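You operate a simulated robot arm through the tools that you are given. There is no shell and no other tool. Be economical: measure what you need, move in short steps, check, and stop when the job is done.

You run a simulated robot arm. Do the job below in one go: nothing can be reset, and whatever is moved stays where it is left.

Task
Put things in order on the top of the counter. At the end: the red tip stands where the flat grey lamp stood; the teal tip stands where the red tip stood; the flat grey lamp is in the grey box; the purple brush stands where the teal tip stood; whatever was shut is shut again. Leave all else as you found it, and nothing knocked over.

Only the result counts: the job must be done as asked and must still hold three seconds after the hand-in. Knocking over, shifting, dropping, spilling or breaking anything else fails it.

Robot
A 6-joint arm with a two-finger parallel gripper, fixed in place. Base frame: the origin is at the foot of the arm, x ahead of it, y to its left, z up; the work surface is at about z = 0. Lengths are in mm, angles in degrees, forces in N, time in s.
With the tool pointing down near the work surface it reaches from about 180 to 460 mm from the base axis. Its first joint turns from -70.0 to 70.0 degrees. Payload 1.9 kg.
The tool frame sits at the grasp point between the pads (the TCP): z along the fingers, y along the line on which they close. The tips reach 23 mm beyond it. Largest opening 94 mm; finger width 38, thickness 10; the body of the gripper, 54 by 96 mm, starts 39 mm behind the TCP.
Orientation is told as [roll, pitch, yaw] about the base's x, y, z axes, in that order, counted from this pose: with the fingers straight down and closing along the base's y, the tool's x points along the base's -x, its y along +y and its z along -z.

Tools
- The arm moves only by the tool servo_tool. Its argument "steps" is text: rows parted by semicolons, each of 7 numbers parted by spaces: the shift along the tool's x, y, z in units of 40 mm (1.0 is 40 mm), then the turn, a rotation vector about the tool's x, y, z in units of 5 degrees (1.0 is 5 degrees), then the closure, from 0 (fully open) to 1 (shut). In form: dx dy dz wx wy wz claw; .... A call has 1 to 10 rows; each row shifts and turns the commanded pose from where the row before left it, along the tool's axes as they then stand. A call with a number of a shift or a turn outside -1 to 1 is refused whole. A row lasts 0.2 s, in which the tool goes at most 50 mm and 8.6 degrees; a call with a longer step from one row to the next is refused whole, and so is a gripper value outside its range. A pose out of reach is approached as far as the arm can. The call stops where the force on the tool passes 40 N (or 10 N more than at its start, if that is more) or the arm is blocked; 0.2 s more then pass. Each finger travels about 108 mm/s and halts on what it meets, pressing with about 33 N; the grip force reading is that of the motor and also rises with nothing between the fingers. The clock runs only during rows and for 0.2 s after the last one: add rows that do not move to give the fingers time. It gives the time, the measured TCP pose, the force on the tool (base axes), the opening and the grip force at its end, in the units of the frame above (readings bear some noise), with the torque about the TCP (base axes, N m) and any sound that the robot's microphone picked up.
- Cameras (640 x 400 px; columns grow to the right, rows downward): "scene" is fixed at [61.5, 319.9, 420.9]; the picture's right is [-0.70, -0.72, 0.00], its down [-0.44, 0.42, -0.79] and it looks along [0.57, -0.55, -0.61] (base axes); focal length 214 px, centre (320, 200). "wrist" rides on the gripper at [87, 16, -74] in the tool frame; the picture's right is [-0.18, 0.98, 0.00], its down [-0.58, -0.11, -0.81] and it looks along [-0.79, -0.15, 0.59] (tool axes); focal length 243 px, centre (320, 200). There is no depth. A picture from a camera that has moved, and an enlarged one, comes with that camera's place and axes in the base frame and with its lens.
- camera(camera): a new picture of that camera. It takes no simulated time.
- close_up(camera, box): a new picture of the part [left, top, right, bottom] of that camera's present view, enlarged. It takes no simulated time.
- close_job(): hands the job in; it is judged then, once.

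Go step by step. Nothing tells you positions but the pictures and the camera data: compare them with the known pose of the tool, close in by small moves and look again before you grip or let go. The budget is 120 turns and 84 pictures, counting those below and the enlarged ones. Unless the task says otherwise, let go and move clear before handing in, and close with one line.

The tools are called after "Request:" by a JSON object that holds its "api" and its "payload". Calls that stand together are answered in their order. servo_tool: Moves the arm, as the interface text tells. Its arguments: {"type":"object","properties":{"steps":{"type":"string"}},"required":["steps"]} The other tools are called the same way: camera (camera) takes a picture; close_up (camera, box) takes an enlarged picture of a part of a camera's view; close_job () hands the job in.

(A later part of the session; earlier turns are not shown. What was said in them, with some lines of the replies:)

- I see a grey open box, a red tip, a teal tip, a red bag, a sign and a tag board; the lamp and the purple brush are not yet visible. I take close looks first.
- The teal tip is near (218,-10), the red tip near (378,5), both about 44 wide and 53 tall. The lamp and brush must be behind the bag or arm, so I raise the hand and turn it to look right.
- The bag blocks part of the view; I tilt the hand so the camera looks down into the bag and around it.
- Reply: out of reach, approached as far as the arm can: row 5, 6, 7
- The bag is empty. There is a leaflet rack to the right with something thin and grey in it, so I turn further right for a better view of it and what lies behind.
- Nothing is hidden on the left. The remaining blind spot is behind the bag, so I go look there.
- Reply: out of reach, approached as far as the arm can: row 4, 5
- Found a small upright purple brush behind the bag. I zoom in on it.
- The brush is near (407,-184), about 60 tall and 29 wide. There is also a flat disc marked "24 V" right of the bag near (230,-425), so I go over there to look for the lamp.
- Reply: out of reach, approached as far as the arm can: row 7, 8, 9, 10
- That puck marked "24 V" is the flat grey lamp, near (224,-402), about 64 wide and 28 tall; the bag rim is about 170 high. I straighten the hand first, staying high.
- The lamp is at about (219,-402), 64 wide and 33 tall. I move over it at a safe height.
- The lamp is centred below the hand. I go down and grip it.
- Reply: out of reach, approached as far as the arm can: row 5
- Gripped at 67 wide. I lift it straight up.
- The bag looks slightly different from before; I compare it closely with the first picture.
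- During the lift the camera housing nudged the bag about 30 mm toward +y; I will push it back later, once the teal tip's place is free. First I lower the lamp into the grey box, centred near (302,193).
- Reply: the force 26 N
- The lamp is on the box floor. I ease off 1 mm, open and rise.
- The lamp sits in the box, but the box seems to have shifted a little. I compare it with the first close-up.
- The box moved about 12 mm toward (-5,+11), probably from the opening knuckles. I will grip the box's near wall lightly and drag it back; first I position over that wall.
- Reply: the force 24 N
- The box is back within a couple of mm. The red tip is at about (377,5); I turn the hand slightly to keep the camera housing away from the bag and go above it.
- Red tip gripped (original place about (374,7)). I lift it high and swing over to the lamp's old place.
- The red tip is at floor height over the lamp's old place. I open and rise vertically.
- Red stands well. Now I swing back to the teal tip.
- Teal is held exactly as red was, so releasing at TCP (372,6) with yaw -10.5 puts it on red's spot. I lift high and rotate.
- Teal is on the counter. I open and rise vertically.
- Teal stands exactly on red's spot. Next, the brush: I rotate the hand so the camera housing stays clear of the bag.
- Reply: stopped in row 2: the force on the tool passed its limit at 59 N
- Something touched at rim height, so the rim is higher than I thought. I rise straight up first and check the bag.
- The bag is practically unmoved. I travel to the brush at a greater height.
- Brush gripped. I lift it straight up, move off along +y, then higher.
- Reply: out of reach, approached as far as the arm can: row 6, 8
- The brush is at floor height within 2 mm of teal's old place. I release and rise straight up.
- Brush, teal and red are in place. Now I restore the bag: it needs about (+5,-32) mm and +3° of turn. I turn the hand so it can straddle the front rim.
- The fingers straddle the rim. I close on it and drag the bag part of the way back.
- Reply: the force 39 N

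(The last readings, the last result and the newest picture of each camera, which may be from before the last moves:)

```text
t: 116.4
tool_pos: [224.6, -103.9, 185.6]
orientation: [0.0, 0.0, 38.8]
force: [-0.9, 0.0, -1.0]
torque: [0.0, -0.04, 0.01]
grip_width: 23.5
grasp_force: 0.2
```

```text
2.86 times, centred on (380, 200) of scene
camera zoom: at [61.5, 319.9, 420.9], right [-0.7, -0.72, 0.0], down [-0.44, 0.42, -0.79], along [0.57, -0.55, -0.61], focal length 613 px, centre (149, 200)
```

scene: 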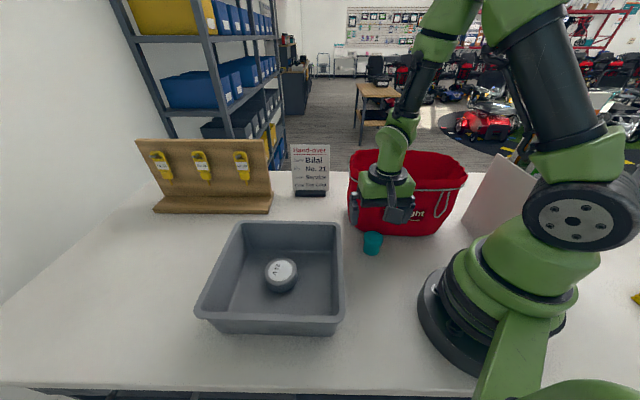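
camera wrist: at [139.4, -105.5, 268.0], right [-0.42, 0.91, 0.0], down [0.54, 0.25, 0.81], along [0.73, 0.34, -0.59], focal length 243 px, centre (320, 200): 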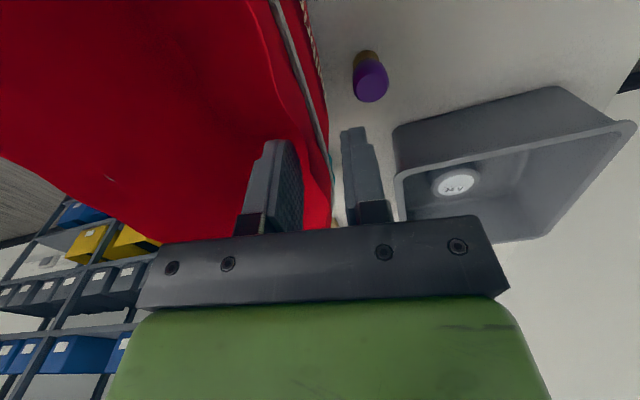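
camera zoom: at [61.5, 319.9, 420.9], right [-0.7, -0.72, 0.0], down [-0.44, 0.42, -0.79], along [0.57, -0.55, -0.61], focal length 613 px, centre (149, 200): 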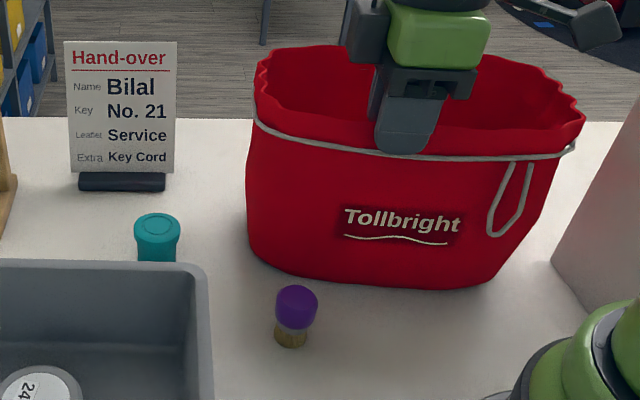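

The position is nearly right, but the right end still needs about 14 mm with a slight turn. I re-grip the rim further right.

Request:
{"api": "servo_tool", "payload": {"steps": "0 0 -0.5 0 0 0 0.6;0 0 -0.6 0 0 0 0.4;0.65 0.04 0 0 0 0 0.3;0.65 0.04 0 0 0 0.6 0.3;0 0 0 0 0 0 0.3"}}

Request:
{"api": "camera", "payload": {"camera": "wrist"}}

```text
t: 117.6
tool_pos: [182.2, -133.5, 233.2]
orientation: [0.0, -0.1, 35.5]
force: [0.2, -0.1, -0.8]
torque: [-0.01, 0.0, -0.02]
grip_width: 65.8
grasp_force: 0.1
```

```text
6 pictures are left
camera wrist: at [102.0, -169.9, 307.5], right [-0.42, 0.91, 0.0], down [0.54, 0.25, 0.81], along [0.73, 0.34, -0.59], focal length 243 px, centre (320, 200)
```

wrist: 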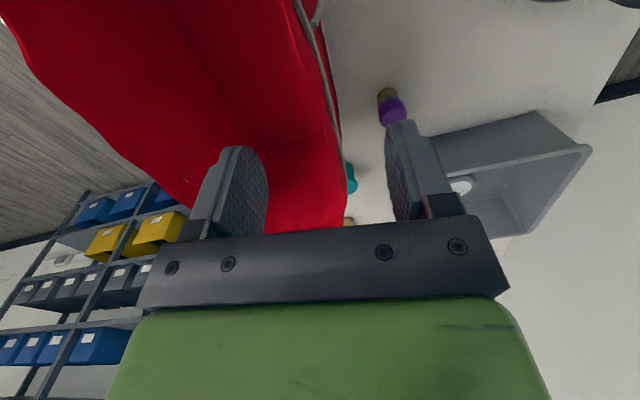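

Request:
{"api": "servo_tool", "payload": {"steps": "0 0.19 0 0 0 0 0.3;0 0 0.4 0 0 0 0.3;0 0 0.4 0 0 0 0.3;0 0 0.33 0 0 0 0.45;0 0 0 0 0 0 0.6;0 0 0 0 0 0 0.7;0 0 0 0 0 0 0.8;0 0 0 0 0 0 0.9;0 0 0 0 0 0 1;0 0 0 0 0 0 1"}}

Request:
{"api": "servo_tool", "payload": {"steps": "-0.02 -0.075 0 0 0 -0.1 1;-0.02 -0.075 0 0 0 -0.1 1;-0.02 -0.075 0 0 0 -0.1 1;0 0 0 0 0 0 1;0 0 0 0 0 0 0.95;0 0 0 0 0 0 0.85;0 0 0 0 0 0 0.75"}}

Request:
{"api": "close_up", "payload": {"camera": "scene", "box": [280, 130, 480, 270]}}

```text
t: 119.8
tool_pos: [178.1, -128.0, 186.2]
orientation: [0.1, 0.1, 35.6]
force: [-1.7, 0.9, 5.4]
torque: [-0.46, -0.38, -0.14]
grip_width: 3.9
grasp_force: 33.0
```

```text
t: 121.4
tool_pos: [184.1, -132.6, 185.7]
orientation: [0.0, -0.1, 37.2]
force: [0.5, 0.5, 0.6]
torque: [-0.01, -0.01, -0.02]
grip_width: 23.5
grasp_force: 0.0
```

```text
2.86 times, centred on (380, 200) of scene
camera zoom: at [61.5, 319.9, 420.9], right [-0.7, -0.72, 0.0], down [-0.44, 0.42, -0.79], along [0.57, -0.55, -0.61], focal length 613 px, centre (149, 200)
```

zoom: 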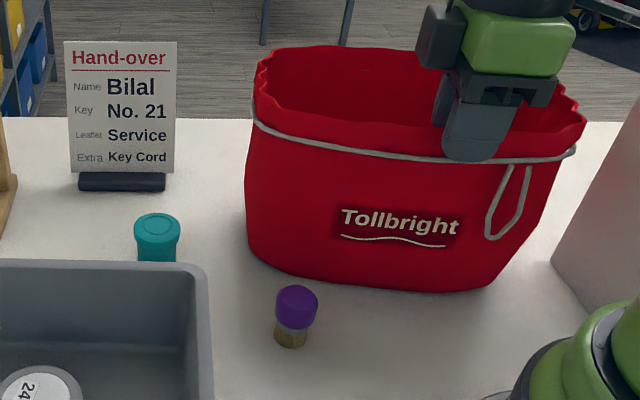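

Closing had pulled the wall back, so the net was nil; now the wall is centred in the grip. I re-close and drag 12 mm along the normal.

Request:
{"api": "servo_tool", "payload": {"steps": "0 0 0 0 0 0 0.9;0 0 0 0 0 0 1;0 0 0 0 0 0 1;0 -0.075 0 0 0 -0.15 1;0 -0.075 0 0 0 -0.15 1;0 -0.075 0 0 0 -0.15 1;0 -0.085 0 0 0 -0.15 1;0 0 0 0 0 0 1;0 0 0 0 0 0 0.9;0 0 0 0 0 0 0.75"}}

Request:
{"api": "close_up", "payload": {"camera": "scene", "box": [280, 130, 480, 270]}}

```text
t: 123.6
tool_pos: [191.8, -140.3, 186.3]
orientation: [0.0, 0.0, 40.2]
force: [-0.1, -0.3, 1.2]
torque: [0.02, -0.01, 0.02]
grip_width: 23.6
grasp_force: 0.0
```

```text
2.86 times, centred on (380, 200) of scene
camera zoom: at [61.5, 319.9, 420.9], right [-0.7, -0.72, 0.0], down [-0.44, 0.42, -0.79], along [0.57, -0.55, -0.61], focal length 613 px, centre (149, 200)
```

zoom: 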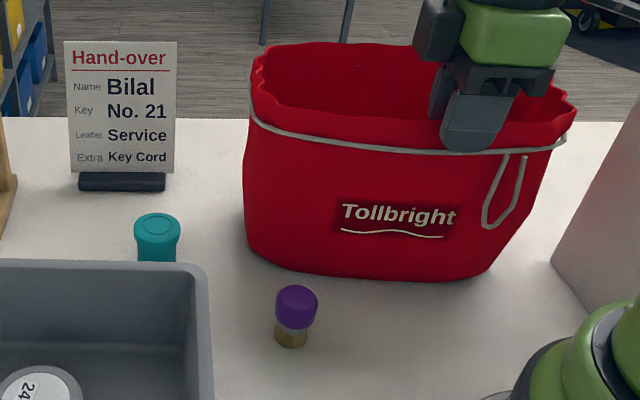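

The bag now matches its original picture within a few mm. I rise straight up out of the rim and clear.

Request:
{"api": "servo_tool", "payload": {"steps": "0 0 -0.3 0 0 0 0.72;0 0 -0.5 0 0 0 0.7;0 0 -0.7 0 0 0 0.5;0 0 -0.8 0 0 0 0.3;0 0 -0.5 0 0 0 0.3;0 0 0 0 0 0 0.3"}}

Request:
{"api": "camera", "payload": {"camera": "scene"}}

Request:
{"api": "close_up", "payload": {"camera": "scene", "box": [280, 130, 480, 270]}}

```text
t: 125.0
tool_pos: [191.4, -141.3, 298.6]
orientation: [0.0, 0.1, 40.2]
force: [-0.8, 0.2, -0.4]
torque: [-0.02, 0.02, -0.01]
grip_width: 66.0
grasp_force: 0.0
```

```text
3 pictures are left
```

scene: 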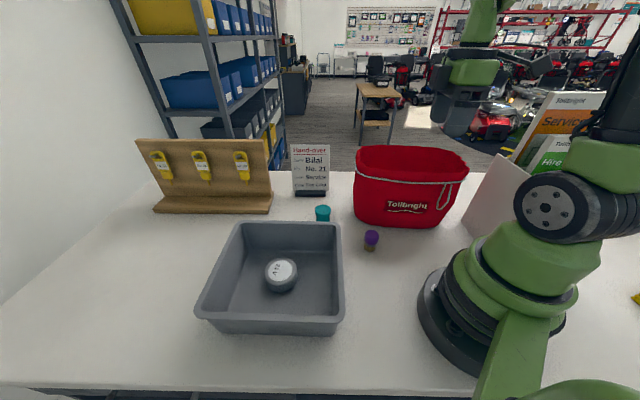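

```text
2.86 times, centred on (380, 200) of scene
camera zoom: at [61.5, 319.9, 420.9], right [-0.7, -0.72, 0.0], down [-0.44, 0.42, -0.79], along [0.57, -0.55, -0.61], focal length 613 px, centre (149, 200)
```

zoom: 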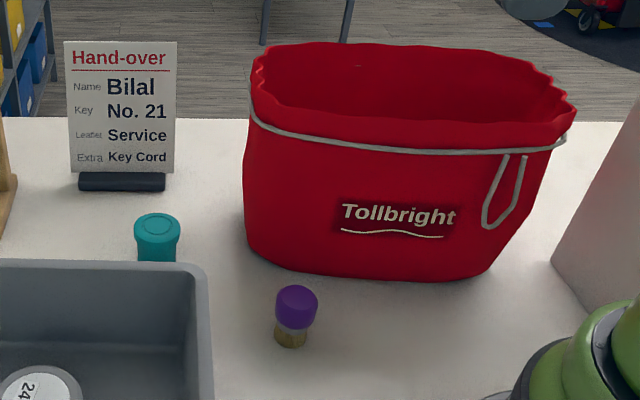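

Everything is where it should be: lamp in the box, red on the lamp's place, teal on red's, brush on teal's. The bag and box are back to within a few mm of where they started, and the hand is clear, so I hand in.

Request:
{"api": "close_job", "payload": {}}

```text
The job is handed in.
```

The job is handed in: the lamp is in the grey box, and red, teal and brush stand on their new spots, the brush about 6 mm off centre. I bumped the bag (about 30 mm) and the box (about 12 mm) on the way. I moved both back, the bag to within about 5 mm and the box to within 2–3 mm, judged from pictures. I found nothing that had been shut.
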